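You operate a simulated robot arm through the tools that you are given. There is no shell and no other tool.

The job below is to be done with a simulated robot arm. You get a single attempt, and the scene is never put back.

JOB
Swap the pressed can for sample can 92 and drain the beaker.
Fine: red lever UP before you slide OUT; old can on the green mat; leave the slide tray OUT and shut the blue lever again.

It is judged by the outcome, as a careful person would: the job done as asked, and still so three seconds after it is handed in. It fails if anything else is knocked over, pushed out of place, dropped, spilled or broken.

ROBOT AND FRAMES
A 7-joint arm with a two-finger parallel gripper, fixed in place. Base frame: the origin is on the floor under the middle of its stand, x ahead of it, y to its left, z up. Units: cm, rad, N and s.
It reaches about 137.2 cm from its shoulder. Its first joint turns from -2.601 to 2.601 rad. Payload 3.43 kg.
Tool frame: the origin (TCP) lies between the finger pads and is the grasp point; the fingertips stand 3 cm ahead of it; z points along the fingers, y is the line along which they close. The gripper opens to 9.4 cm. The fingers are 2.8 cm wide and 1 cm thick; the gripper's body (5 by 9.6 cm) begins 5.5 cm behind the TCP.
Orientation is that of the tool frame in the base frame, as a unit quaternion [w, x, y, z]. With the fingers straight down and closing along the base's y, the tool's x points along the base's -x, its y along +y and its z along -z.

CONTROLS
- The arm moves only by the tool nudge_tool. Its argument "deltas" is a list of rows, each an object (a shift or turn left out is 0, a gripper value left out holds the last) with "linear": the shift along the base's x, y, z in cm, a list of three; "angular": the turn, a rotation vector about the base's x, y, z in rad, a list of three; "claw": the closure, from 0 (fully open) to 1 (shut). In form: [{"linear": [dx, dy, dz], "angular": [wx, wy, wz], "claw": claw}, ...]. A call has 1 to 20 rows; each row is the pose to reach, as a shift and turn from the pose commanded when the call began. Rows are played at 5 a second. More than 5 cm and 0.15 rad between two rows, or a gripper value outside its range, and nothing of the call is played. A pose out of reach is approached as far as the arm can. The call stops where the force on the tool passes 40 N (or 10 N more than at its start, if that is more) or the arm is blocked; 0.2 s more then pass. Each finger travels about 4.5 cm/s and halts on what it meets, pressing with about 42 N; the grip force reading is that of the motor and also rises with nothing between the fingers. The clock runs only during rows and for 0.2 s after the last one: add rows that repeat a pose to give the fingers time. The reply holds the time, the measured pose of the TCP, the force on the tool along the base axes, the opening and the grip force, in the units named above and with some noise, with the torque about the TCP (base axes, N m) and any sound that the robot's microphone picked up.
- Cameras (640 x 400 px; columns grow to the right, rows downward): "scene" is fixed at [39.87, 50.03, 152.67]; the picture's right is [0.85, 0.52, 0.00], its down [0.35, -0.57, -0.74] and it looks along [-0.39, 0.63, -0.67] (base axes); focal length 282 px, centre (320, 200). "wrist" rides on the gripper at [7.6, 1.4, -10.2] in the tool frame; the picture's right is [-0.18, 0.98, 0.00], its down [-0.75, -0.14, -0.64] and it looks along [-0.63, -0.12, 0.77] (tool axes); focal length 243 px, centre (320, 200). There is no depth. A picture from a camera that has moved, and an enlarged one, comes with that camera's place and axes in the base frame and with its lens.
- get_image(camera): a new picture of that camera. It takes no simulated time.
- inspect(camera, box): a new picture of the part [left, top, right, bottom] of that camera's present view, enlarged. It takes no simulated time.
- job_done(): hands the job in; it is judged then, once.

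Places have to be worked out from the pictures, the camera data and where the tool is seen. Open the gripper and draw the arm clear of the work before you hand the job in, unless the task says otherwise.

The tools are called after ">>>" by a JSON object that holds its "name" and its "arguments". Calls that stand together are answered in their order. nudge_tool: Moves the arm, as the interface text tells. Its arguments: {"type":"object","properties":{"deltas":{"type":"array"}},"required":["deltas"]} The other tools are called the same way: get_image (camera) takes a picture; inspect (camera, box) takes an enlarged picture of a part of a camera's view; job_done () hands the job in.

At the start:

```text
time_s: 0.0
position: [-15.65, 97.51, 119.55]
ee_rot: [0.0, 0.0, 1.0, 0.0]
force: [-0.5, 0.6, -0.3]
torque: [-0.02, 0.02, 0.03]
grip_width: 9.4
finger_force: 0.1
```

scene: 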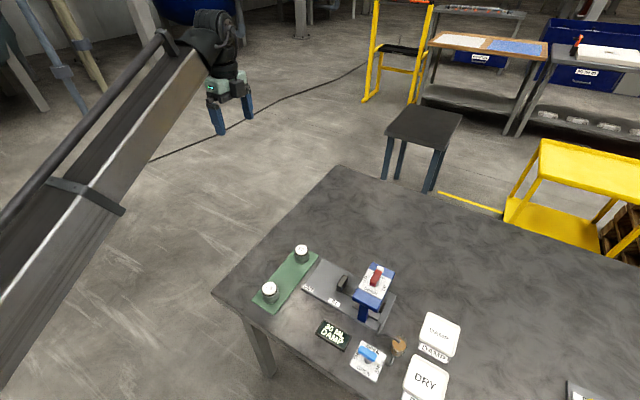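
wrist: 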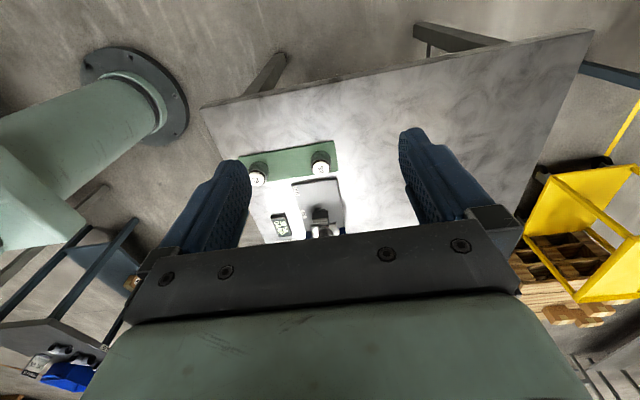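

I start by taking enlarged views of the work area on the table, to read labels and see the parts.

>>> {"name": "inspect", "arguments": {"camera": "scene", "box": [240, 230, 400, 330]}}

>>> {"name": "inspect", "arguments": {"camera": "scene", "box": [300, 300, 460, 400]}}

>>> {"name": "inspect", "arguments": {"camera": "wrist", "box": [230, 140, 390, 240]}}

```text
4.00 times, centred on (320, 280) of scene
camera zoom: at [39.87, 50.03, 152.67], right [0.85, 0.52, 0.0], down [0.35, -0.57, -0.74], along [-0.39, 0.63, -0.67], focal length 1126 px, centre (320, -120)
```

zoom: 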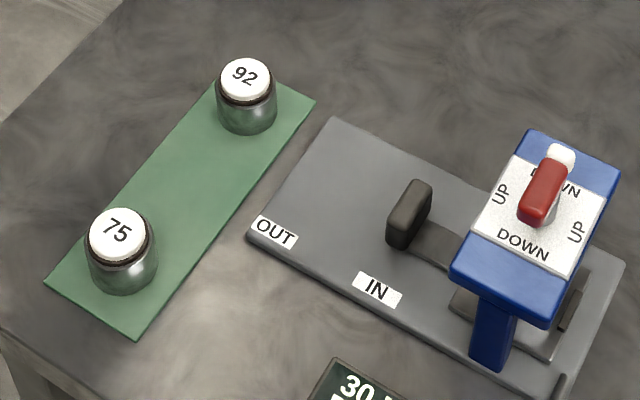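

```text
4.00 times, centred on (380, 350) of scene
camera zoom: at [39.87, 50.03, 152.67], right [0.85, 0.52, 0.0], down [0.35, -0.57, -0.74], along [-0.39, 0.63, -0.67], focal length 1126 px, centre (80, -400)
```

zoom: 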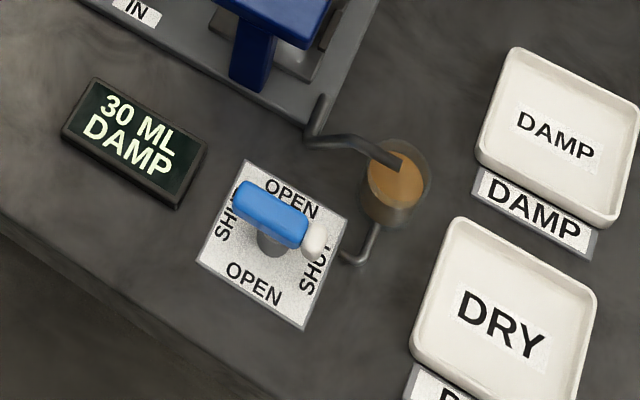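

```text
4.00 times, centred on (310, 190) of wrist
camera zoom: at [-23.25, 98.91, 129.86], right [0.18, 0.98, 0.0], down [0.75, -0.14, 0.64], along [0.63, -0.12, -0.77], focal length 970 px, centre (360, 240)
```

zoom: 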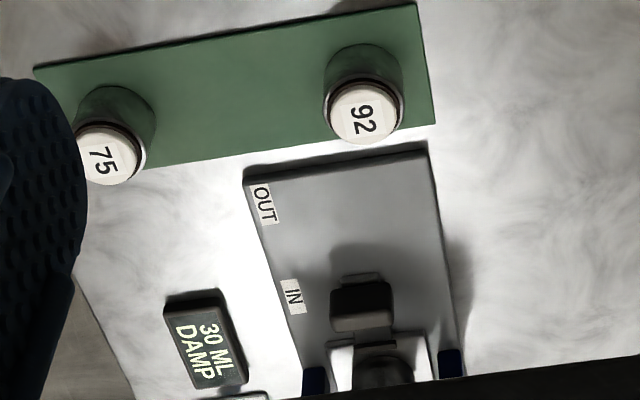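

Triangulating the lid of can 92 from both cameras gives about (6.2, 93.5, 82.6), with the table near z≈77-78. I move the gripper over the work area, high up (z≈112), to get closer wrist views.

>>> {"name": "nudge_tool", "arguments": {"deltas": [{"linear": [3, -1, -1]}, {"linear": [7, -2, -2]}, {"linear": [11, -3, -3]}, {"linear": [15, -4, -4]}, {"linear": [19, -5, -5]}, {"linear": [23, -6, -6]}, {"linear": [27, -7, -7]}, {"linear": [30, -8, -7.5]}, {"linear": [32, -8.5, -7.5]}, {"linear": [33, -9, -7.5]}]}}

>>> {"name": "get_image", "arguments": {"camera": "wrist"}}

>>> {"name": "get_image", "arguments": {"camera": "scene"}}

```text
time_s: 2.2
position: [17.43, 88.71, 111.96]
ee_rot: [0.0, 0.0, 1.0, 0.001]
force: [0.1, 0.2, 0.6]
torque: [0.01, 0.02, -0.02]
grip_width: 9.39
finger_force: 0.1
```

```text
taken
camera wrist: at [9.79, 89.89, 122.33], right [0.18, 0.98, 0.0], down [0.75, -0.14, 0.64], along [0.63, -0.12, -0.77], focal length 243 px, centre (320, 200)
```

wrist: 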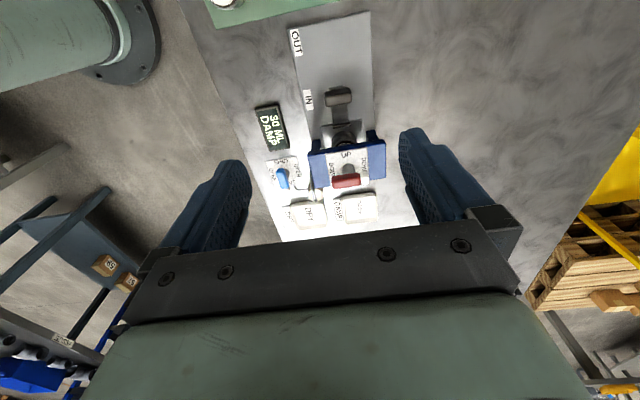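

```text
taken
```

scene: 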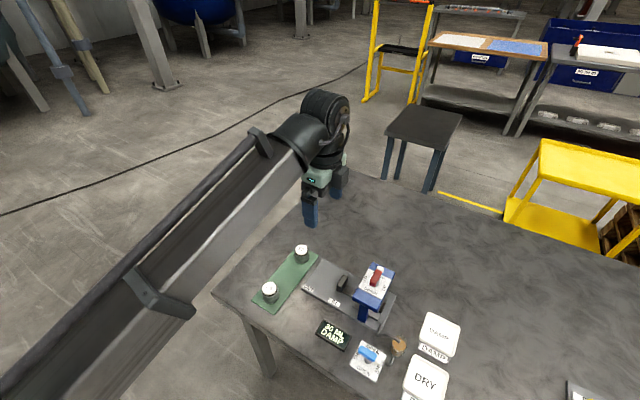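

The wrist camera now sees the press, handle, levers and display. I enlarge those parts.

>>> {"name": "inspect", "arguments": {"camera": "wrist", "box": [280, 70, 400, 145]}}

>>> {"name": "inspect", "arguments": {"camera": "wrist", "box": [250, 130, 410, 230]}}

>>> {"name": "inspect", "arguments": {"camera": "wrist", "box": [190, 0, 390, 125]}}

>>> {"name": "inspect", "arguments": {"camera": "scene", "box": [330, 250, 410, 300]}}

>>> {"name": "inspect", "arguments": {"camera": "scene", "box": [340, 280, 420, 330]}}

>>> {"name": "inspect", "arguments": {"camera": "scene", "box": [340, 330, 420, 380]}}

```text
5.33 times, centred on (340, 108) of wrist
camera zoom: at [9.79, 89.89, 122.33], right [0.18, 0.98, 0.0], down [0.75, -0.14, 0.64], along [0.63, -0.12, -0.77], focal length 1294 px, centre (213, 693)
```

zoom: 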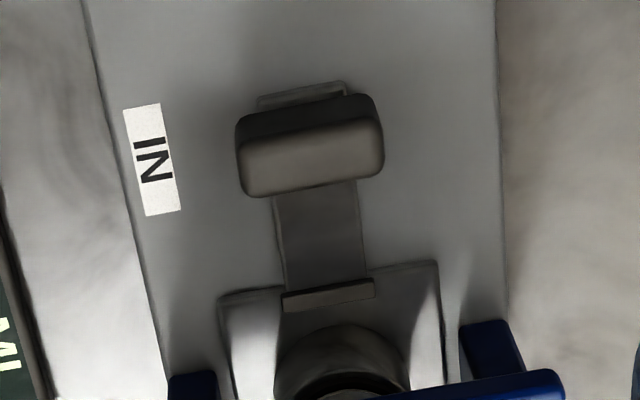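

```text
4.00 times, centred on (330, 180) of wrist
camera zoom: at [9.79, 89.89, 122.33], right [0.18, 0.98, 0.0], down [0.75, -0.14, 0.64], along [0.63, -0.12, -0.77], focal length 970 px, centre (280, 280)
```

zoom: 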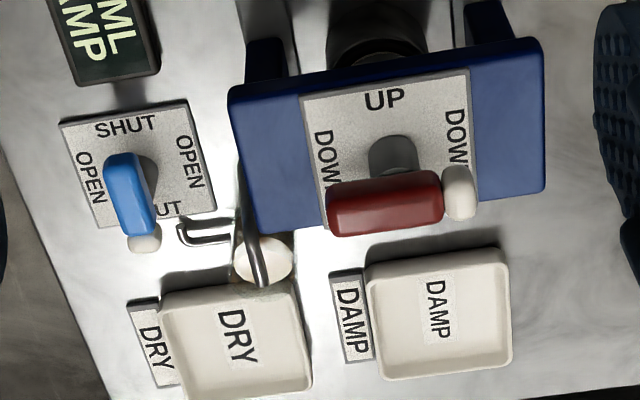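

```text
3.20 times, centred on (290, 62) of wrist
camera zoom: at [9.79, 89.89, 122.33], right [0.18, 0.98, 0.0], down [0.75, -0.14, 0.64], along [0.63, -0.12, -0.77], focal length 776 px, centre (416, 640)
```

zoom: 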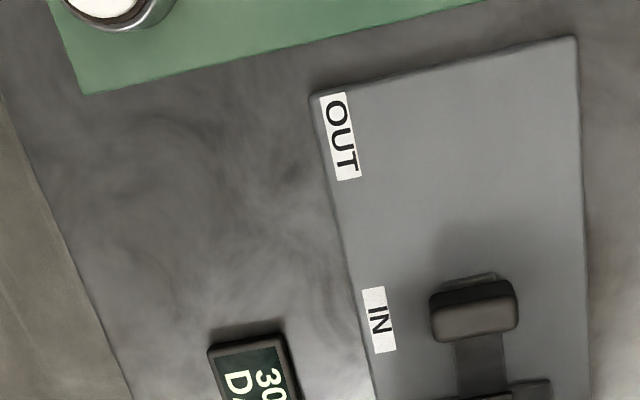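

```text
8.00 times, centred on (370, 275) of scene
camera zoom: at [39.87, 50.03, 152.67], right [0.85, 0.52, 0.0], down [0.35, -0.57, -0.74], along [-0.39, 0.63, -0.67], focal length 2252 px, centre (-80, -400)
```

zoom: 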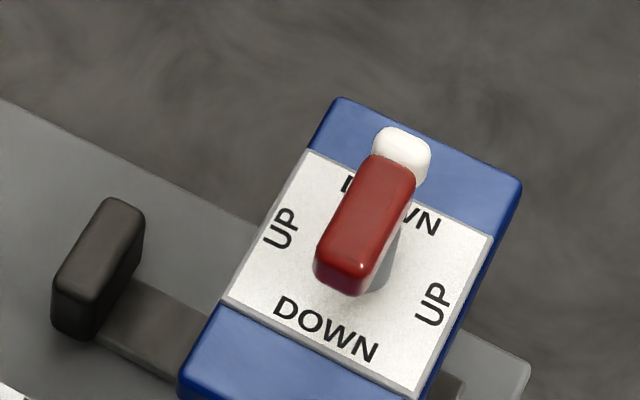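

```text
8.00 times, centred on (380, 305) of scene
camera zoom: at [39.87, 50.03, 152.67], right [0.85, 0.52, 0.0], down [0.35, -0.57, -0.74], along [-0.39, 0.63, -0.67], focal length 2252 px, centre (-160, -640)
```

zoom: 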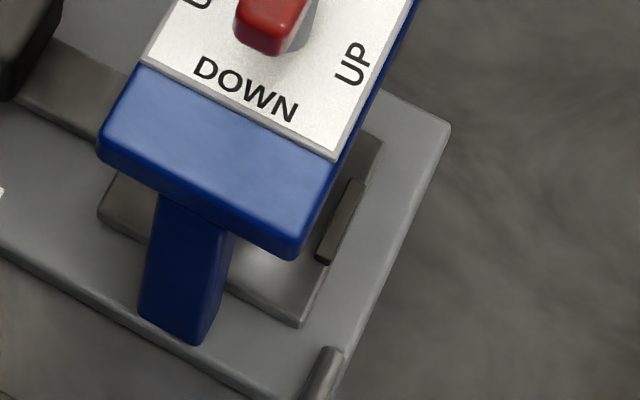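

```text
8.00 times, centred on (380, 355) of scene
camera zoom: at [39.87, 50.03, 152.67], right [0.85, 0.52, 0.0], down [0.35, -0.57, -0.74], along [-0.39, 0.63, -0.67], focal length 2252 px, centre (-160, -1040)
```

zoom: 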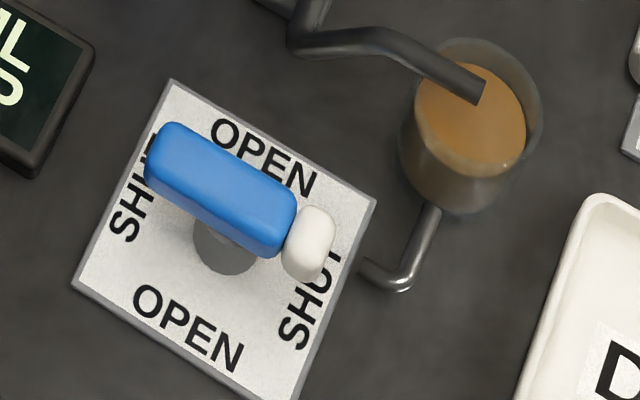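

The geometry so far: red lever bar top ≈ (31.3, 90.3, 93) lying along y (DOWN), slide handle ≈ (22.2, 90.4, 83), blue lever ≈ (36.9, 77.2, 82) lying along x (SHUT). I move above the red lever and turn the gripper 90° about z so the fingers could close along x.

>>> {"name": "nudge_tool", "arguments": {"deltas": [{"linear": [1, 0.1, 0], "angular": [0, 0, 0.131]}, {"linear": [2, 0.3, 0], "angular": [0, 0, 0.262]}, {"linear": [3.5, 0.4, 0], "angular": [0, 0, 0.393]}, {"linear": [5, 0.6, 0], "angular": [0, 0, 0.524]}, {"linear": [6.5, 0.8, 0], "angular": [0, 0, 0.655]}, {"linear": [8, 1.0, 0], "angular": [0, 0, 0.786]}, {"linear": [9.5, 1.2, 0], "angular": [0, 0, 0.917]}, {"linear": [11, 1.4, 0], "angular": [0, 0, 1.048]}, {"linear": [12, 1.5, 0], "angular": [0, 0, 1.179]}, {"linear": [13, 1.6, 0], "angular": [0, 0, 1.31]}, {"linear": [13.7, 1.6, 0], "angular": [0, 0, 1.441]}, {"linear": [13.9, 1.6, 0], "angular": [0, 0, 1.5708]}, {"linear": [13.9, 1.6, 0], "angular": [0, 0, 1.5708]}]}}

>>> {"name": "get_image", "arguments": {"camera": "wrist"}}

>>> {"name": "get_image", "arguments": {"camera": "scene"}}

```text
time_s: 5.0
position: [31.29, 90.17, 112.03]
ee_rot: [0.0, 0.708, -0.706, 0.0]
force: [0.0, -0.8, 0.4]
torque: [-0.01, 0.03, 0.01]
grip_width: 9.39
finger_force: 0.0
```

```text
taken
camera wrist: at [29.85, 82.46, 122.28], right [-0.98, 0.18, 0.0], down [0.14, 0.75, 0.64], along [0.12, 0.63, -0.77], focal length 243 px, centre (320, 200)
```

wrist: 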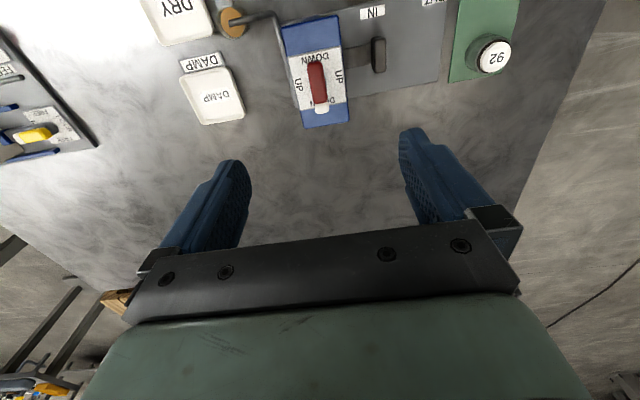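

```text
taken
```

scene: 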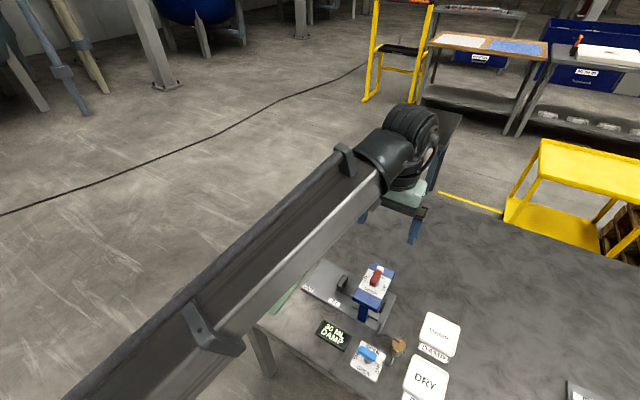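

The gripper is turned and sits above the red lever. I enlarge the wrist view of the press and lever to refine position and dimensions.

>>> {"name": "inspect", "arguments": {"camera": "wrist", "box": [270, 10, 366, 130]}}

>>> {"name": "inspect", "arguments": {"camera": "wrist", "box": [340, 0, 532, 110]}}

```text
3.33 times, centred on (318, 70) of wrist
camera zoom: at [29.85, 82.46, 122.28], right [-0.98, 0.18, 0.0], down [0.14, 0.75, 0.64], along [0.12, 0.63, -0.77], focal length 809 px, centre (327, 633)
```

zoom: 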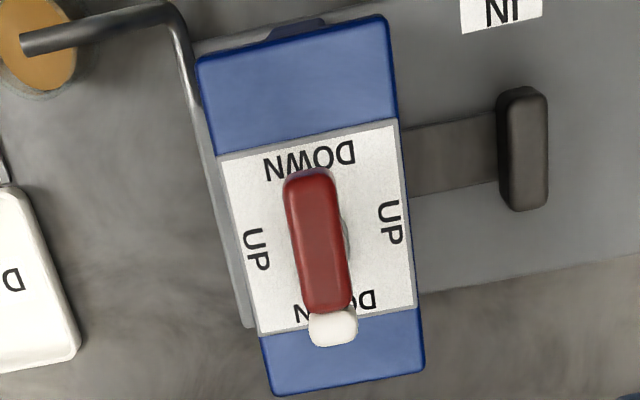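

```text
3.33 times, centred on (436, 55) of wrist
camera zoom: at [29.85, 82.46, 122.28], right [-0.98, 0.18, 0.0], down [0.14, 0.75, 0.64], along [0.12, 0.63, -0.77], focal length 809 px, centre (-67, 683)
```

zoom: 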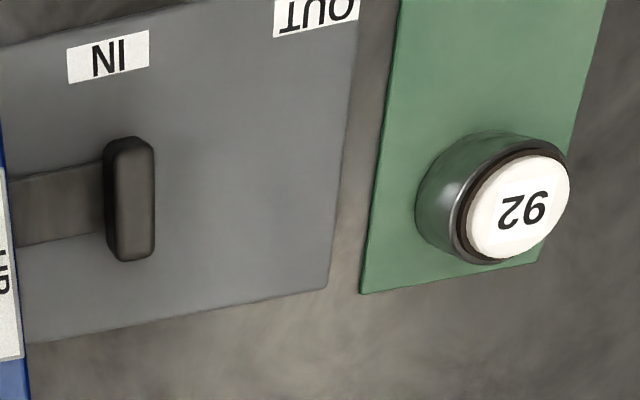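

The lever pivot computes to (31.5, 90.2) from both the bar and the label plate centre, the bar about 1.6 cm wide with its top at z≈93. I descend with the gripper partly closed to z≈98 first and check alignment.

>>> {"name": "nudge_tool", "arguments": {"deltas": [{"linear": [0.1, 0, -3], "claw": 0.5}, {"linear": [0.2, 0, -6], "claw": 0.5}, {"linear": [0.2, 0, -9], "claw": 0.5}, {"linear": [0.2, 0, -12], "claw": 0.5}, {"linear": [0.2, 0, -13.5], "claw": 0.5}, {"linear": [0.2, 0, -14], "claw": 0.5}]}}

>>> {"name": "get_image", "arguments": {"camera": "wrist"}}

>>> {"name": "inspect", "arguments": {"camera": "scene", "box": [320, 220, 416, 280]}}

```text
time_s: 6.4
position: [31.55, 90.12, 98.11]
ee_rot: [0.0, 0.707, -0.707, 0.0]
force: [0.5, -1.2, -0.4]
torque: [0.0, -0.03, 0.01]
grip_width: 4.7
finger_force: 0.0
```

```text
taken
camera wrist: at [30.06, 82.44, 108.37], right [-0.98, 0.18, 0.0], down [0.14, 0.75, 0.64], along [0.12, 0.63, -0.77], focal length 243 px, centre (320, 200)
```

wrist: 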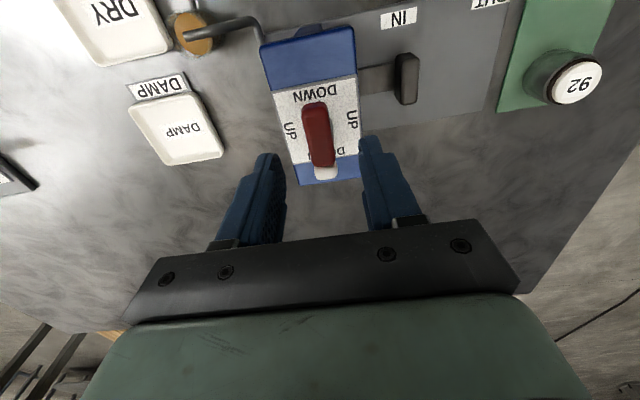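

```text
6.67 times, centred on (368, 250) of scene
camera zoom: at [39.87, 50.03, 152.67], right [0.85, 0.52, 0.0], down [0.35, -0.57, -0.74], along [-0.39, 0.63, -0.67], focal length 1876 px, centre (0, -133)
```

zoom: 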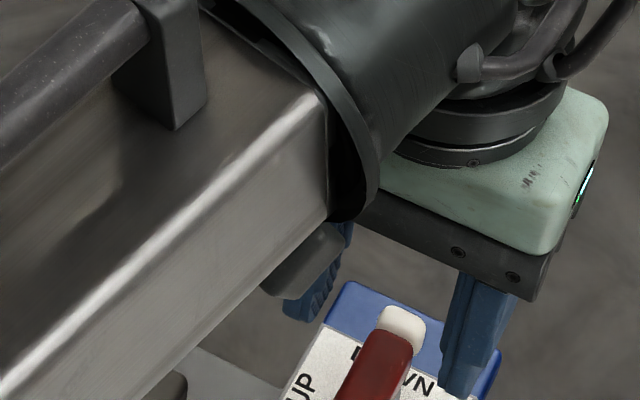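

The bar lies centred between the fingers. I descend to TCP z≈95.1 (tips ≈92.1, at the bar's height above the post) and close.

>>> {"name": "nudge_tool", "arguments": {"deltas": [{"linear": [0, 0.05, -1.5], "claw": 0.5}, {"linear": [0, 0.05, -3.0], "claw": 0.5}, {"linear": [0, 0.05, -3.0], "claw": 0.6}, {"linear": [0, 0.05, -3.0], "claw": 0.7}, {"linear": [0, 0.05, -3.0], "claw": 0.8}, {"linear": [0, 0.05, -3.0], "claw": 0.9}, {"linear": [0, 0.05, -3.0], "claw": 0.95}]}}

>>> {"name": "get_image", "arguments": {"camera": "wrist"}}

>>> {"name": "inspect", "arguments": {"camera": "scene", "box": [330, 230, 410, 280]}}

```text
time_s: 8.0
position: [31.47, 90.19, 95.12]
ee_rot: [0.001, -0.707, 0.707, -0.001]
force: [1.2, 0.0, 0.5]
torque: [0.02, -0.02, -0.01]
grip_width: 1.8
finger_force: 44.8
```

```text
taken
camera wrist: at [30.07, 82.52, 105.43], right [-0.98, 0.18, 0.0], down [0.14, 0.75, 0.64], along [0.12, 0.63, -0.77], focal length 243 px, centre (320, 200)
```

wrist: 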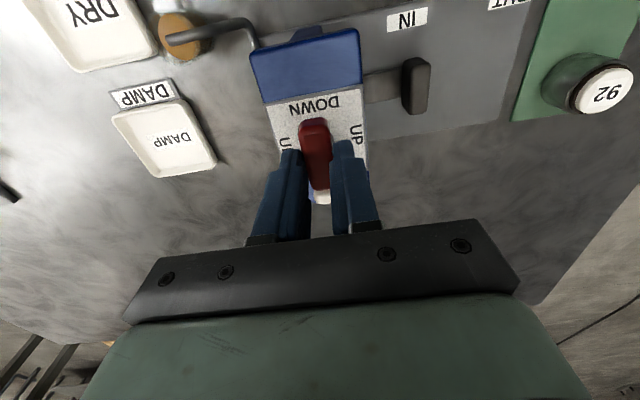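

```text
8.00 times, centred on (370, 255) of scene
camera zoom: at [39.87, 50.03, 152.67], right [0.85, 0.52, 0.0], down [0.35, -0.57, -0.74], along [-0.39, 0.63, -0.67], focal length 2252 px, centre (-80, -240)
```

zoom: 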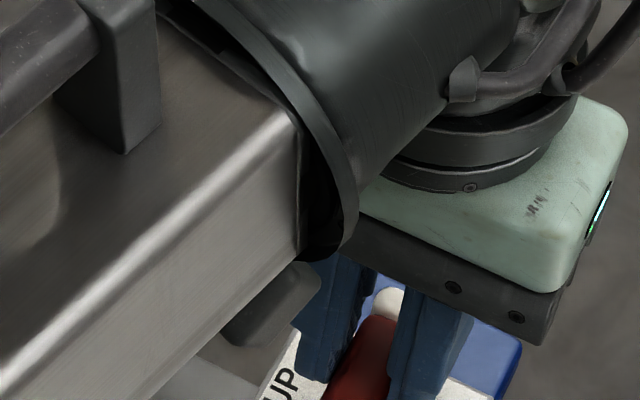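

The bar is gripped (opening 1.8 cm). I try a small clockwise turn (−0.15 rad about z) and watch the torque to learn which way the lever turns.

>>> {"name": "nudge_tool", "arguments": {"deltas": [{"angular": [0, 0, -0.05]}, {"angular": [0, 0, -0.1]}, {"angular": [0, 0, -0.15]}]}}

>>> {"name": "get_image", "arguments": {"camera": "wrist"}}

```text
time_s: 8.8
position: [31.43, 90.12, 95.14]
ee_rot: [0.0, -0.652, 0.758, 0.0]
force: [1.9, 3.7, -0.3]
torque: [-0.24, 0.27, 0.01]
grip_width: 1.79
finger_force: 45.3
```

```text
taken
camera wrist: at [28.9, 82.83, 105.43], right [-0.94, 0.33, 0.0], down [0.25, 0.72, 0.64], along [0.21, 0.61, -0.77], focal length 243 px, centre (320, 200)
```

wrist: 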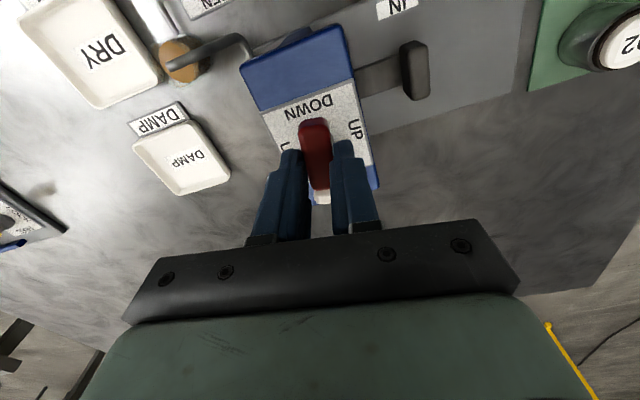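

The lever turned freely with the gripper (small torque). I continue clockwise to −90° in total.

>>> {"name": "nudge_tool", "arguments": {"deltas": [{"angular": [0, 0, -0.1]}, {"angular": [0, 0, -0.2]}, {"angular": [0, 0, -0.3]}, {"angular": [0, 0, -0.4]}, {"angular": [0, 0, -0.5]}, {"angular": [0, 0, -0.6]}, {"angular": [0, 0, -0.7]}]}}

>>> {"name": "get_image", "arguments": {"camera": "wrist"}}

```text
time_s: 10.4
position: [31.37, 90.29, 95.16]
ee_rot: [-0.001, -0.353, 0.936, 0.002]
force: [-9.7, 23.8, 18.5]
torque: [-0.17, 0.97, 0.08]
grip_width: 1.79
finger_force: 45.0
```

```text
taken
camera wrist: at [24.61, 86.25, 105.41], right [-0.51, 0.86, 0.0], down [0.66, 0.39, 0.64], along [0.55, 0.33, -0.77], focal length 243 px, centre (320, 200)
```

wrist: 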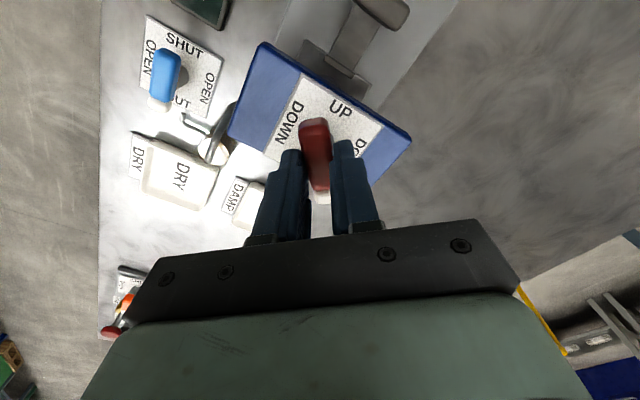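

The lever is at about 49° with lateral force building (≈31 N), so my rotation centre is slightly off the pivot. I shift the command a little in the direction of the force to relieve it and read again.

>>> {"name": "nudge_tool", "arguments": {"deltas": [{"linear": [-0.05, 0.08, 0.08]}, {"linear": [-0.05, 0.12, 0.12]}]}}

```text
time_s: 11.0
position: [31.33, 90.31, 95.11]
ee_rot: [0.0, -0.353, 0.936, 0.0]
force: [-16.1, 17.4, 5.9]
torque: [1.35, -0.7, 0.05]
grip_width: 1.79
finger_force: 45.0
```

>>> {"name": "nudge_tool", "arguments": {"deltas": [{"linear": [-0.06, 0.06, 0.02]}, {"linear": [-0.12, 0.12, 0.04]}]}}

```text
time_s: 11.6
position: [31.35, 90.31, 95.17]
ee_rot: [0.0, -0.352, 0.936, -0.001]
force: [-12.4, 8.3, -4.5]
torque: [1.06, -0.21, 0.07]
grip_width: 1.79
finger_force: 45.5
```

The force dropped to about 15 N. I relieve x a bit more and continue turning clockwise in small steps.

>>> {"name": "nudge_tool", "arguments": {"deltas": [{"linear": [-0.1, 0.03, 0]}, {"linear": [-0.12, 0.03, 0], "angular": [0, 0, -0.1]}, {"linear": [-0.12, 0.03, 0], "angular": [0, 0, -0.2]}, {"linear": [-0.12, 0.03, 0], "angular": [0, 0, -0.3]}]}}

```text
time_s: 12.6
position: [31.22, 90.44, 95.01]
ee_rot: [-0.001, -0.208, 0.978, -0.001]
force: [-5.7, -2.6, -16.1]
torque: [-0.25, 0.29, 0.03]
grip_width: 1.78
finger_force: 45.2
```

>>> {"name": "nudge_tool", "arguments": {"deltas": [{"linear": [0, 0, -0.1]}, {"linear": [-0.03, 0, -0.12], "angular": [0, 0, -0.1]}, {"linear": [-0.03, 0, -0.12], "angular": [0, 0, -0.2]}, {"linear": [-0.03, 0, -0.12], "angular": [0, 0, -0.3]}]}}

>>> {"name": "get_image", "arguments": {"camera": "wrist"}}

```text
time_s: 13.6
position: [31.14, 90.33, 95.25]
ee_rot: [0.001, -0.06, 0.998, 0.001]
force: [-2.5, -5.5, -3.0]
torque: [-0.41, 1.09, 0.01]
grip_width: 1.8
finger_force: 44.5
```

```text
taken
camera wrist: at [23.47, 90.91, 105.42], right [0.07, 1.0, 0.0], down [0.76, -0.05, 0.64], along [0.64, -0.04, -0.77], focal length 243 px, centre (320, 200)
```

wrist: 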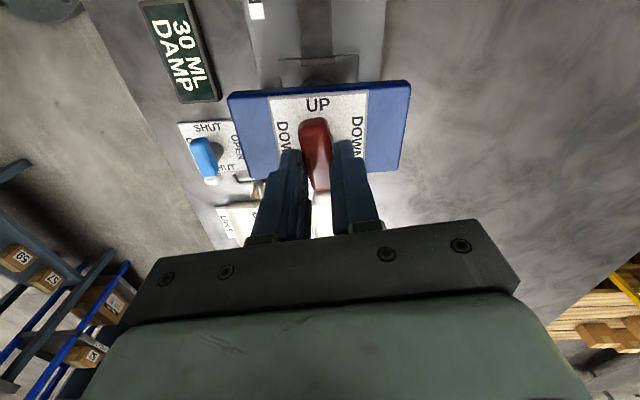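

>>> {"name": "nudge_tool", "arguments": {"deltas": [{"linear": [0, -0.02, 0], "angular": [0, 0, -0.06]}, {"linear": [0, -0.02, 0], "angular": [0, 0, -0.12]}, {"linear": [0, -0.02, 0], "angular": [0, 0, -0.13]}]}}

>>> {"name": "inspect", "arguments": {"camera": "wrist", "box": [220, 50, 420, 175]}}

>>> {"name": "inspect", "arguments": {"camera": "scene", "box": [310, 240, 438, 320]}}

```text
time_s: 14.4
position: [31.18, 90.45, 95.1]
ee_rot: [0.0, 0.004, 1.0, 0.0]
force: [0.0, 0.5, -0.6]
torque: [-0.17, 0.51, 0.6]
grip_width: 1.78
finger_force: 44.8
```

```text
3.20 times, centred on (320, 112) of wrist
camera zoom: at [23.59, 91.93, 105.42], right [0.19, 0.98, 0.0], down [0.75, -0.15, 0.64], along [0.63, -0.12, -0.77], focal length 776 px, centre (320, 480)
```

zoom: 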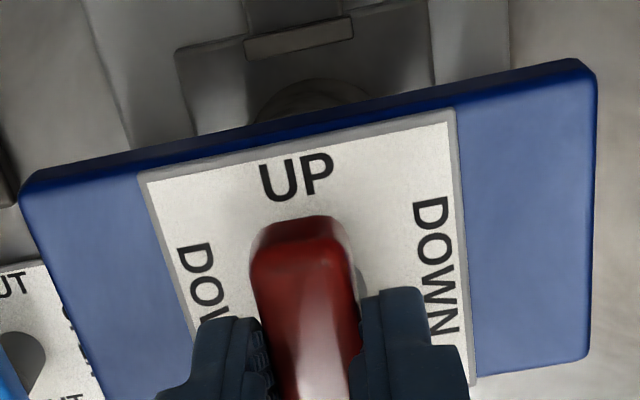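

```text
5.00 times, centred on (374, 280) of scene
camera zoom: at [39.87, 50.03, 152.67], right [0.85, 0.52, 0.0], down [0.35, -0.57, -0.74], along [-0.39, 0.63, -0.67], focal length 1407 px, centre (50, -200)
```

zoom: 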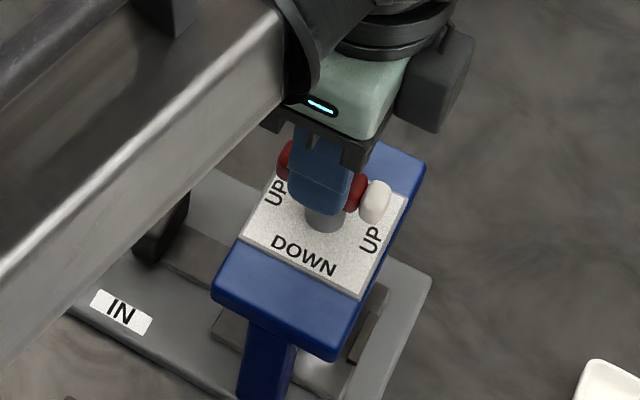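

The lever is at 90° pointing to UP, with a rise in z-torque (0.6 N m) suggesting its end stop. I open the fingers and lift off, then check that it stays UP.

>>> {"name": "nudge_tool", "arguments": {"deltas": [{"claw": 0.75}, {"claw": 0.65}, {"claw": 0.5}, {"claw": 0.5}, {"linear": [0, 0, 2], "claw": 0.5}, {"linear": [0, 0, 5], "claw": 0.5}, {"linear": [-4, 0, 8], "claw": 0.5}, {"linear": [-8, 0, 11], "claw": 0.5}, {"linear": [-11, 0, 12], "claw": 0.5}, {"linear": [-13, 0, 12], "claw": 0.5}, {"linear": [-13, 0, 12], "claw": 0.5}]}}

>>> {"name": "get_image", "arguments": {"camera": "wrist"}}

>>> {"name": "get_image", "arguments": {"camera": "scene"}}

```text
time_s: 16.8
position: [18.17, 90.44, 106.85]
ee_rot: [0.001, 0.004, 1.0, 0.0]
force: [0.2, -0.2, -0.6]
torque: [-0.01, 0.04, 0.01]
grip_width: 4.7
finger_force: 0.2
```

```text
taken
camera wrist: at [10.48, 91.97, 117.26], right [0.19, 0.98, 0.0], down [0.75, -0.15, 0.64], along [0.63, -0.12, -0.77], focal length 243 px, centre (320, 200)
```

wrist: 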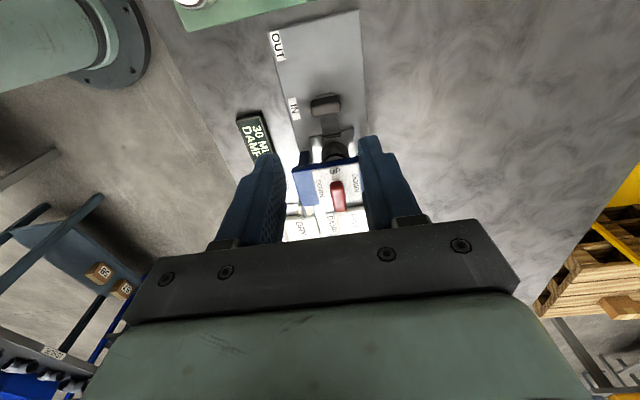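

```text
taken
```

scene: 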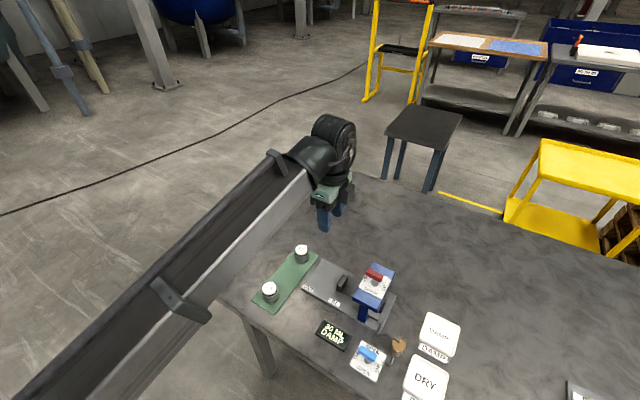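

The red lever stays UP. Next I look closely at the slide handle and under the press from the wrist camera.

>>> {"name": "inspect", "arguments": {"camera": "wrist", "box": [270, 80, 382, 150]}}

>>> {"name": "inspect", "arguments": {"camera": "wrist", "box": [280, 130, 376, 230]}}

>>> {"name": "inspect", "arguments": {"camera": "scene", "box": [300, 250, 412, 320]}}

```text
5.71 times, centred on (326, 115) of wrist
camera zoom: at [10.48, 91.97, 117.26], right [0.19, 0.98, 0.0], down [0.75, -0.15, 0.64], along [0.63, -0.12, -0.77], focal length 1386 px, centre (286, 686)
```

zoom: 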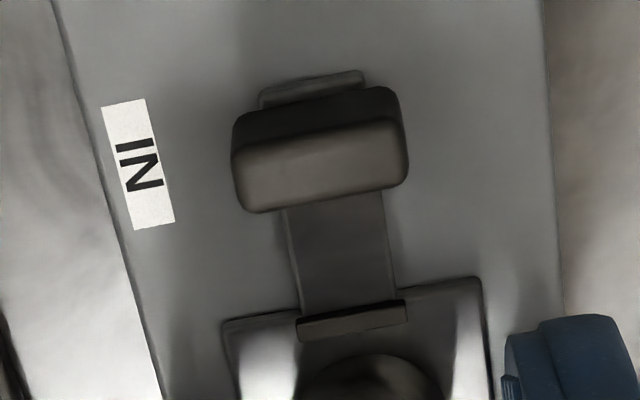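

```text
4.00 times, centred on (328, 180) of wrist
camera zoom: at [10.48, 91.97, 117.26], right [0.19, 0.98, 0.0], down [0.75, -0.15, 0.64], along [0.63, -0.12, -0.77], focal length 970 px, centre (288, 280)
```

zoom: 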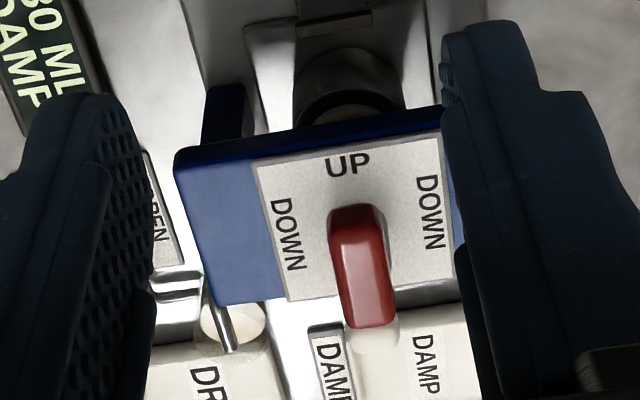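

```text
5.71 times, centred on (356, 285) of scene
camera zoom: at [39.87, 50.03, 152.67], right [0.85, 0.52, 0.0], down [0.35, -0.57, -0.74], along [-0.39, 0.63, -0.67], focal length 1608 px, centre (114, -286)
```

zoom: 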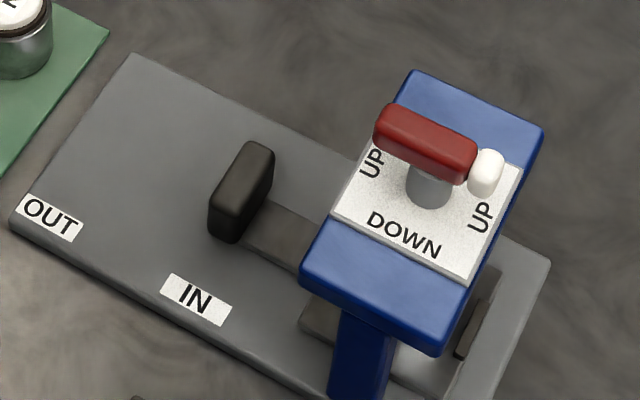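

The lever now points UP–UP. The slide handle is about 4.2 cm wide in y and 1.8 cm thick, centred at (22.4, 90.3) with its top near z≈83; gripping it from the y sides (yaw 0) keeps the hand clear of the press. I go to z≈90 above it and check.

>>> {"name": "nudge_tool", "arguments": {"deltas": [{"linear": [2, 0, -3], "angular": [0, 0, 0.008], "claw": 0.25}, {"linear": [4.2, -0.1, -6], "angular": [0, 0, 0.008], "claw": 0.25}, {"linear": [4.2, -0.1, -9], "angular": [0, 0, 0.008], "claw": 0.25}, {"linear": [4.2, -0.1, -12], "angular": [0, 0, 0.008], "claw": 0.25}, {"linear": [4.2, -0.1, -15], "angular": [0, 0, 0.008], "claw": 0.25}, {"linear": [4.2, -0.1, -17], "angular": [0, 0, 0.008], "claw": 0.25}, {"linear": [4.2, -0.1, -17], "angular": [0, 0, 0.008], "claw": 0.25}]}}

>>> {"name": "get_image", "arguments": {"camera": "wrist"}}

>>> {"name": "inspect", "arguments": {"camera": "scene", "box": [290, 220, 418, 300]}}

```text
time_s: 18.4
position: [22.31, 90.47, 90.11]
ee_rot: [0.0, 0.0, 1.0, 0.0]
force: [0.6, -0.3, -0.2]
torque: [-0.01, 0.03, 0.02]
grip_width: 7.06
finger_force: 0.1
```

```text
taken
camera wrist: at [14.76, 91.91, 100.47], right [0.19, 0.98, 0.0], down [0.75, -0.14, 0.64], along [0.63, -0.12, -0.77], focal length 243 px, centre (320, 200)
```

wrist: 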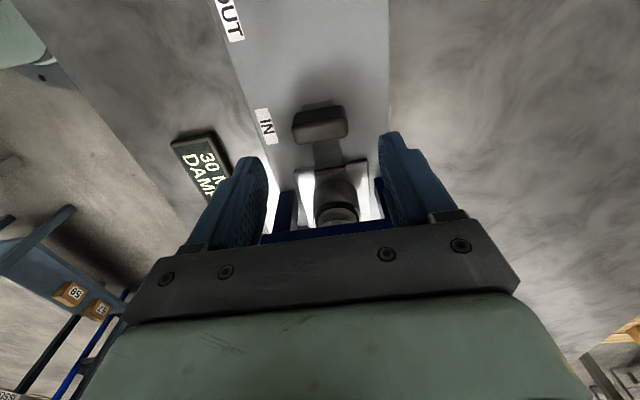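

```text
5.00 times, centred on (354, 260) of scene
camera zoom: at [39.87, 50.03, 152.67], right [0.85, 0.52, 0.0], down [0.35, -0.57, -0.74], along [-0.39, 0.63, -0.67], focal length 1407 px, centre (150, -100)
```

zoom: 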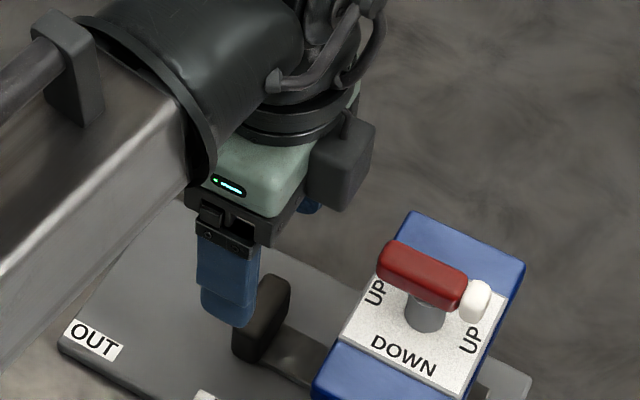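

I enlarge the wrist view to refine the handle and see the can under the press.

>>> {"name": "inspect", "arguments": {"camera": "wrist", "box": [240, 90, 400, 240]}}

```text
2.67 times, centred on (320, 165) of wrist
camera zoom: at [14.76, 91.91, 100.47], right [0.19, 0.98, 0.0], down [0.75, -0.14, 0.64], along [0.63, -0.12, -0.77], focal length 647 px, centre (320, 293)
```

zoom: 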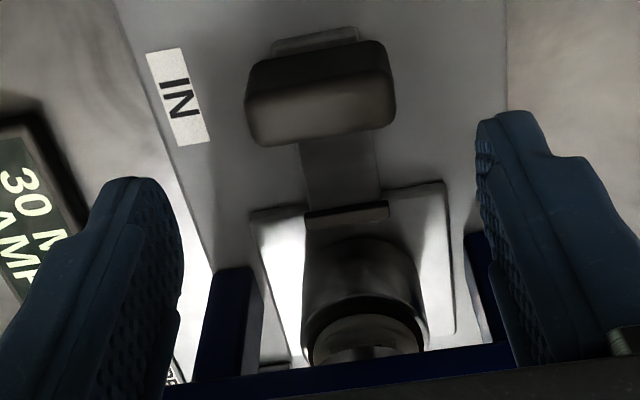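

The handle is centred at (22.35, 90.5). I descend to TCP z≈82.5 and close gently on it.

>>> {"name": "nudge_tool", "arguments": {"deltas": [{"linear": [0, 0, -2], "claw": 0.25}, {"linear": [0, 0, -4], "claw": 0.25}, {"linear": [0, 0, -6], "claw": 0.25}, {"linear": [0, 0, -7], "claw": 0.25}, {"linear": [0, 0, -7.6], "claw": 0.25}, {"linear": [0, 0, -7.6], "claw": 0.35}, {"linear": [0, 0, -7.6], "claw": 0.45}, {"linear": [0, 0, -7.6], "claw": 0.55}, {"linear": [0, 0, -7.6], "claw": 0.65}, {"linear": [0, 0, -7.6], "claw": 0.7}]}}

>>> {"name": "get_image", "arguments": {"camera": "wrist"}}

>>> {"name": "inspect", "arguments": {"camera": "scene", "box": [290, 240, 418, 320]}}

```text
time_s: 20.6
position: [22.39, 90.48, 82.48]
ee_rot: [0.0, 0.0, 1.0, 0.001]
force: [-0.5, 19.3, -0.2]
torque: [0.21, -0.01, 0.23]
grip_width: 4.83
finger_force: 44.8
```

```text
taken
camera wrist: at [14.76, 91.84, 92.78], right [0.18, 0.98, 0.0], down [0.75, -0.14, 0.64], along [0.63, -0.12, -0.77], focal length 243 px, centre (320, 200)
```

wrist: 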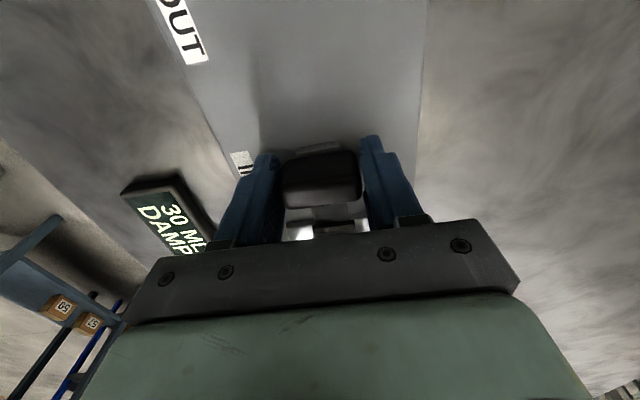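

```text
5.00 times, centred on (354, 280) of scene
camera zoom: at [39.87, 50.03, 152.67], right [0.85, 0.52, 0.0], down [0.35, -0.57, -0.74], along [-0.39, 0.63, -0.67], focal length 1407 px, centre (150, -200)
```

zoom: 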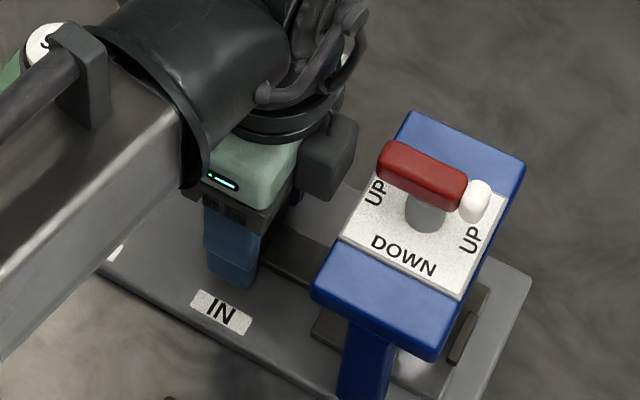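

The handle is gripped (4.83 cm) with a 19 N side load, so I nudge y by +0.1 and then pull the slide toward −x (OUT) slowly, 6 cm first.

>>> {"name": "nudge_tool", "arguments": {"deltas": [{"linear": [0, 0.1, 0]}, {"linear": [-0.3, 0.1, 0]}, {"linear": [-0.8, 0.1, 0]}, {"linear": [-1.4, 0.1, 0]}, {"linear": [-2.0, 0.1, 0]}, {"linear": [-2.6, 0.1, 0]}, {"linear": [-3.2, 0.1, 0]}, {"linear": [-3.8, 0.1, 0]}, {"linear": [-4.4, 0.1, 0]}, {"linear": [-5.0, 0.1, 0]}, {"linear": [-5.5, 0.1, 0]}, {"linear": [-6.0, 0.1, 0]}]}}

>>> {"name": "get_image", "arguments": {"camera": "wrist"}}

>>> {"name": "inspect", "arguments": {"camera": "scene", "box": [290, 240, 418, 320]}}

```text
time_s: 23.2
position: [16.56, 90.54, 82.56]
ee_rot: [0.0, 0.0, 1.0, 0.0]
force: [0.0, 21.2, -1.4]
torque: [0.06, 0.01, 0.44]
grip_width: 4.84
finger_force: 45.2
```

```text
taken
camera wrist: at [8.83, 91.85, 92.78], right [0.18, 0.98, 0.0], down [0.75, -0.14, 0.64], along [0.63, -0.12, -0.77], focal length 243 px, centre (320, 200)
```

wrist: 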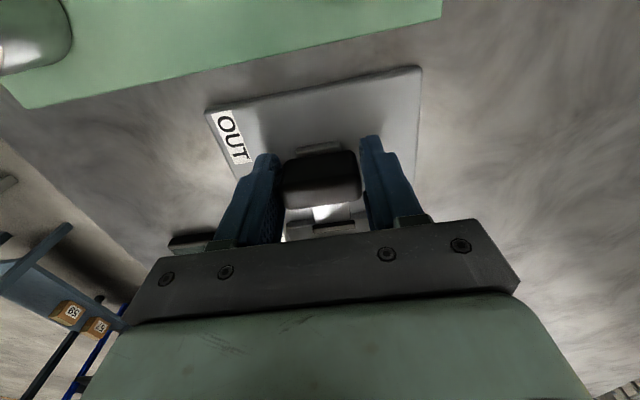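

```text
5.00 times, centred on (354, 280) of scene
camera zoom: at [39.87, 50.03, 152.67], right [0.85, 0.52, 0.0], down [0.35, -0.57, -0.74], along [-0.39, 0.63, -0.67], focal length 1407 px, centre (150, -200)
```

zoom: 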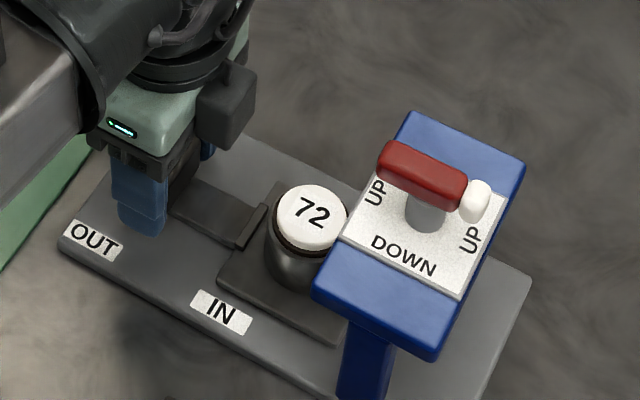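

The tray slides smoothly; the pressed can is number 72, still standing. I keep pulling in small steps until the OUT end stop shows up in the x force.

>>> {"name": "nudge_tool", "arguments": {"deltas": [{"linear": [-0.4, 0, 0]}, {"linear": [-0.8, 0, 0]}, {"linear": [-1.2, 0, 0]}, {"linear": [-1.5, 0, 0]}, {"linear": [-1.8, 0, 0]}, {"linear": [-2.0, 0, 0]}]}}

>>> {"name": "inspect", "arguments": {"camera": "scene", "box": [280, 240, 408, 320]}}

```text
time_s: 24.6
position: [14.36, 90.47, 82.52]
ee_rot: [-0.001, 0.0, 1.0, 0.001]
force: [0.1, 19.6, -3.9]
torque: [0.18, -0.02, 0.29]
grip_width: 4.83
finger_force: 45.3
```

```text
5.00 times, centred on (344, 280) of scene
camera zoom: at [39.87, 50.03, 152.67], right [0.85, 0.52, 0.0], down [0.35, -0.57, -0.74], along [-0.39, 0.63, -0.67], focal length 1407 px, centre (200, -200)
```

zoom: 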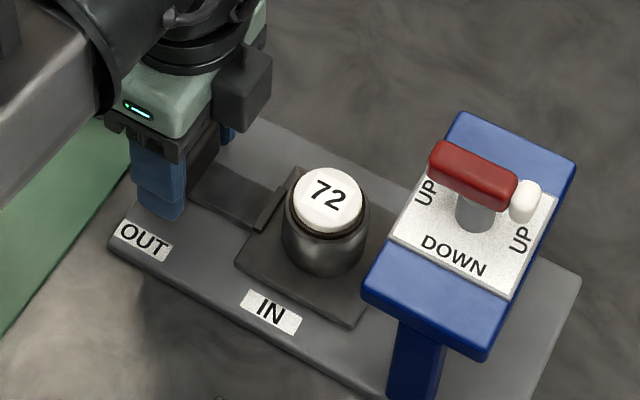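

The handle is now level with the OUT label with no stop felt. I continue in finer steps to find the end stop.

>>> {"name": "nudge_tool", "arguments": {"deltas": [{"linear": [-0.2, 0, 0]}, {"linear": [-0.4, 0, 0]}, {"linear": [-0.6, 0, 0]}, {"linear": [-0.6, 0, 0]}]}}

>>> {"name": "inspect", "arguments": {"camera": "scene", "box": [280, 240, 408, 320]}}

```text
time_s: 25.6
position: [13.99, 90.5, 82.45]
ee_rot: [0.0, 0.001, 1.0, 0.0]
force: [9.6, 18.2, -6.3]
torque: [-0.08, 1.07, 0.5]
grip_width: 4.82
finger_force: 44.6
```

```text
5.00 times, centred on (344, 280) of scene
camera zoom: at [39.87, 50.03, 152.67], right [0.85, 0.52, 0.0], down [0.35, -0.57, -0.74], along [-0.39, 0.63, -0.67], focal length 1407 px, centre (200, -200)
```

zoom: 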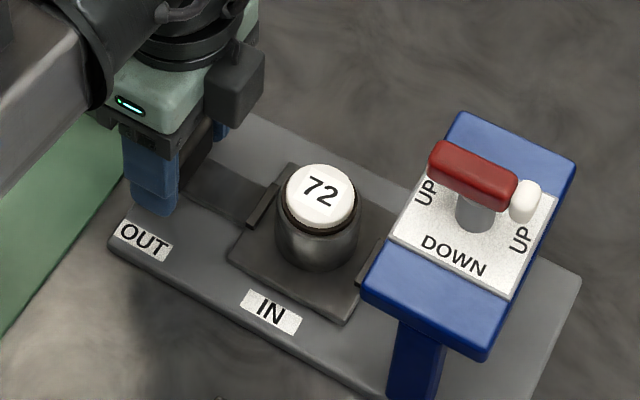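

The x force rises (9.6 N) and the motion lags, so the slide is at its OUT stop (handle x≈14.0). I ease off, open the fingers and lift straight up.

>>> {"name": "nudge_tool", "arguments": {"deltas": [{"linear": [0.12, 0, 0]}, {"linear": [0.12, 0, 0], "claw": 0.35}, {"linear": [0.12, 0, 0], "claw": 0.25}, {"linear": [0.12, 0, 0], "claw": 0.25}, {"linear": [0.12, 0, 2], "claw": 0.25}, {"linear": [0.12, 0, 5], "claw": 0.25}, {"linear": [0.12, 0, 9], "claw": 0.25}, {"linear": [0.12, 0, 13], "claw": 0.25}, {"linear": [0.12, 0, 16], "claw": 0.25}, {"linear": [0.12, 0, 16], "claw": 0.25}]}}

>>> {"name": "get_image", "arguments": {"camera": "wrist"}}

>>> {"name": "get_image", "arguments": {"camera": "scene"}}

```text
time_s: 27.8
position: [13.79, 90.56, 98.45]
ee_rot: [0.0, 0.001, 1.0, 0.0]
force: [0.3, 0.0, 1.0]
torque: [0.0, 0.0, 0.04]
grip_width: 7.03
finger_force: 0.0
```

```text
taken
camera wrist: at [6.12, 92.04, 108.82], right [0.19, 0.98, 0.0], down [0.75, -0.14, 0.64], along [0.63, -0.12, -0.77], focal length 243 px, centre (320, 200)
```

wrist: 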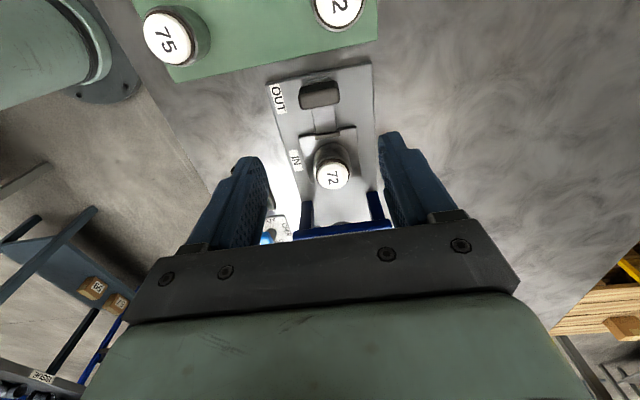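

```text
taken
```

scene: 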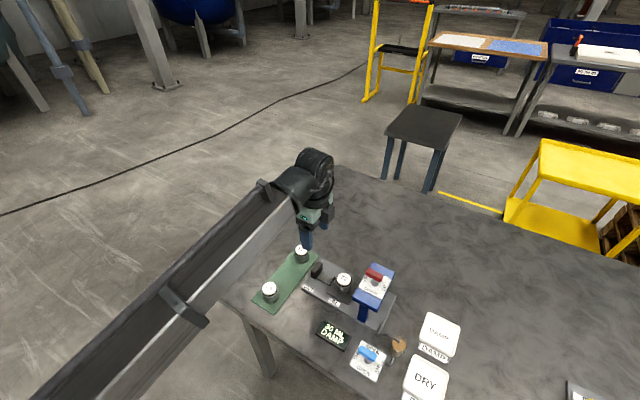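

The tray is OUT with can 72 clear of the press. I take enlarged views from both cameras to locate can 72 and the free mat spot.

>>> {"name": "inspect", "arguments": {"camera": "wrist", "box": [264, 70, 392, 230]}}

>>> {"name": "inspect", "arguments": {"camera": "wrist", "box": [130, 0, 386, 100]}}

>>> {"name": "inspect", "arguments": {"camera": "scene", "box": [300, 250, 396, 310]}}

>>> {"name": "inspect", "arguments": {"camera": "scene", "box": [240, 235, 336, 315]}}

```text
2.50 times, centred on (328, 150) of wrist
camera zoom: at [6.12, 92.04, 108.82], right [0.19, 0.98, 0.0], down [0.75, -0.14, 0.64], along [0.63, -0.12, -0.77], focal length 606 px, centre (300, 325)
```

zoom: 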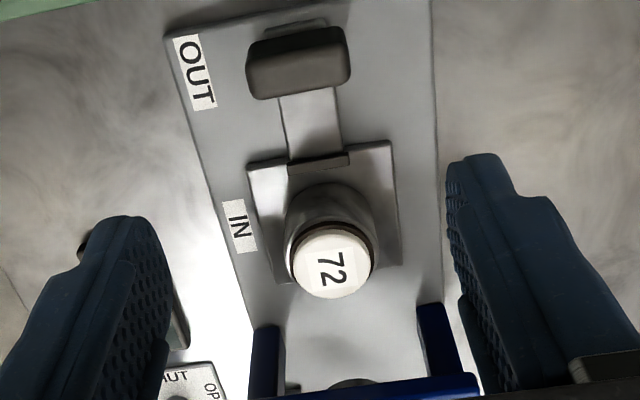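

```text
2.50 times, centred on (258, 50) of wrist
camera zoom: at [6.12, 92.04, 108.82], right [0.19, 0.98, 0.0], down [0.75, -0.14, 0.64], along [0.63, -0.12, -0.77], focal length 606 px, centre (475, 575)
```

zoom: 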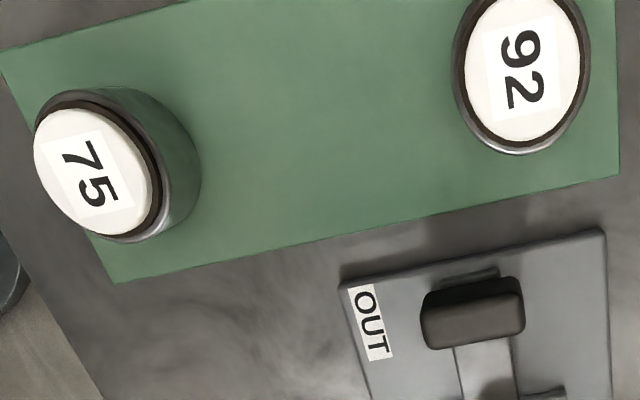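

```text
6.67 times, centred on (348, 280) of scene
camera zoom: at [39.87, 50.03, 152.67], right [0.85, 0.52, 0.0], down [0.35, -0.57, -0.74], along [-0.39, 0.63, -0.67], focal length 1876 px, centre (133, -333)
```

zoom: 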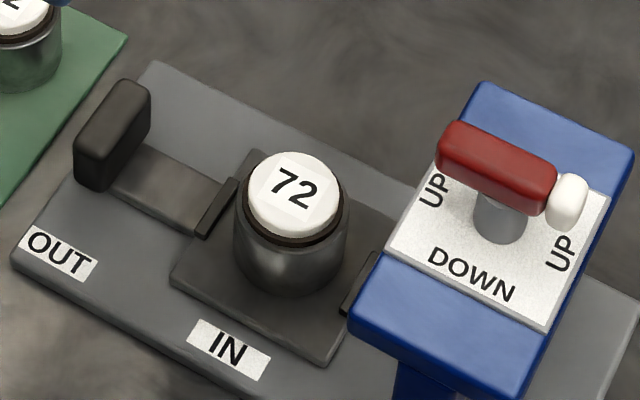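

```text
5.00 times, centred on (288, 275) of scene
camera zoom: at [39.87, 50.03, 152.67], right [0.85, 0.52, 0.0], down [0.35, -0.57, -0.74], along [-0.39, 0.63, -0.67], focal length 1407 px, centre (480, -175)
```

zoom: 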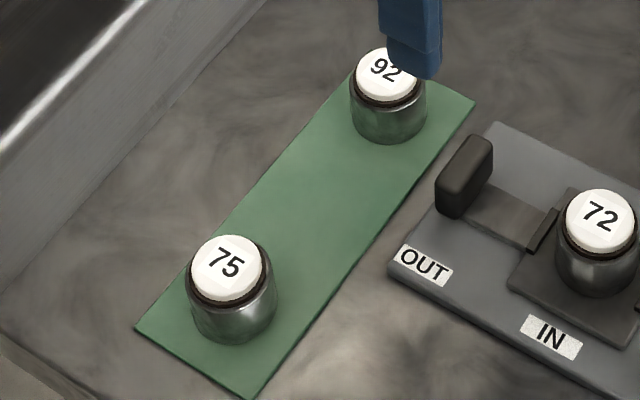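

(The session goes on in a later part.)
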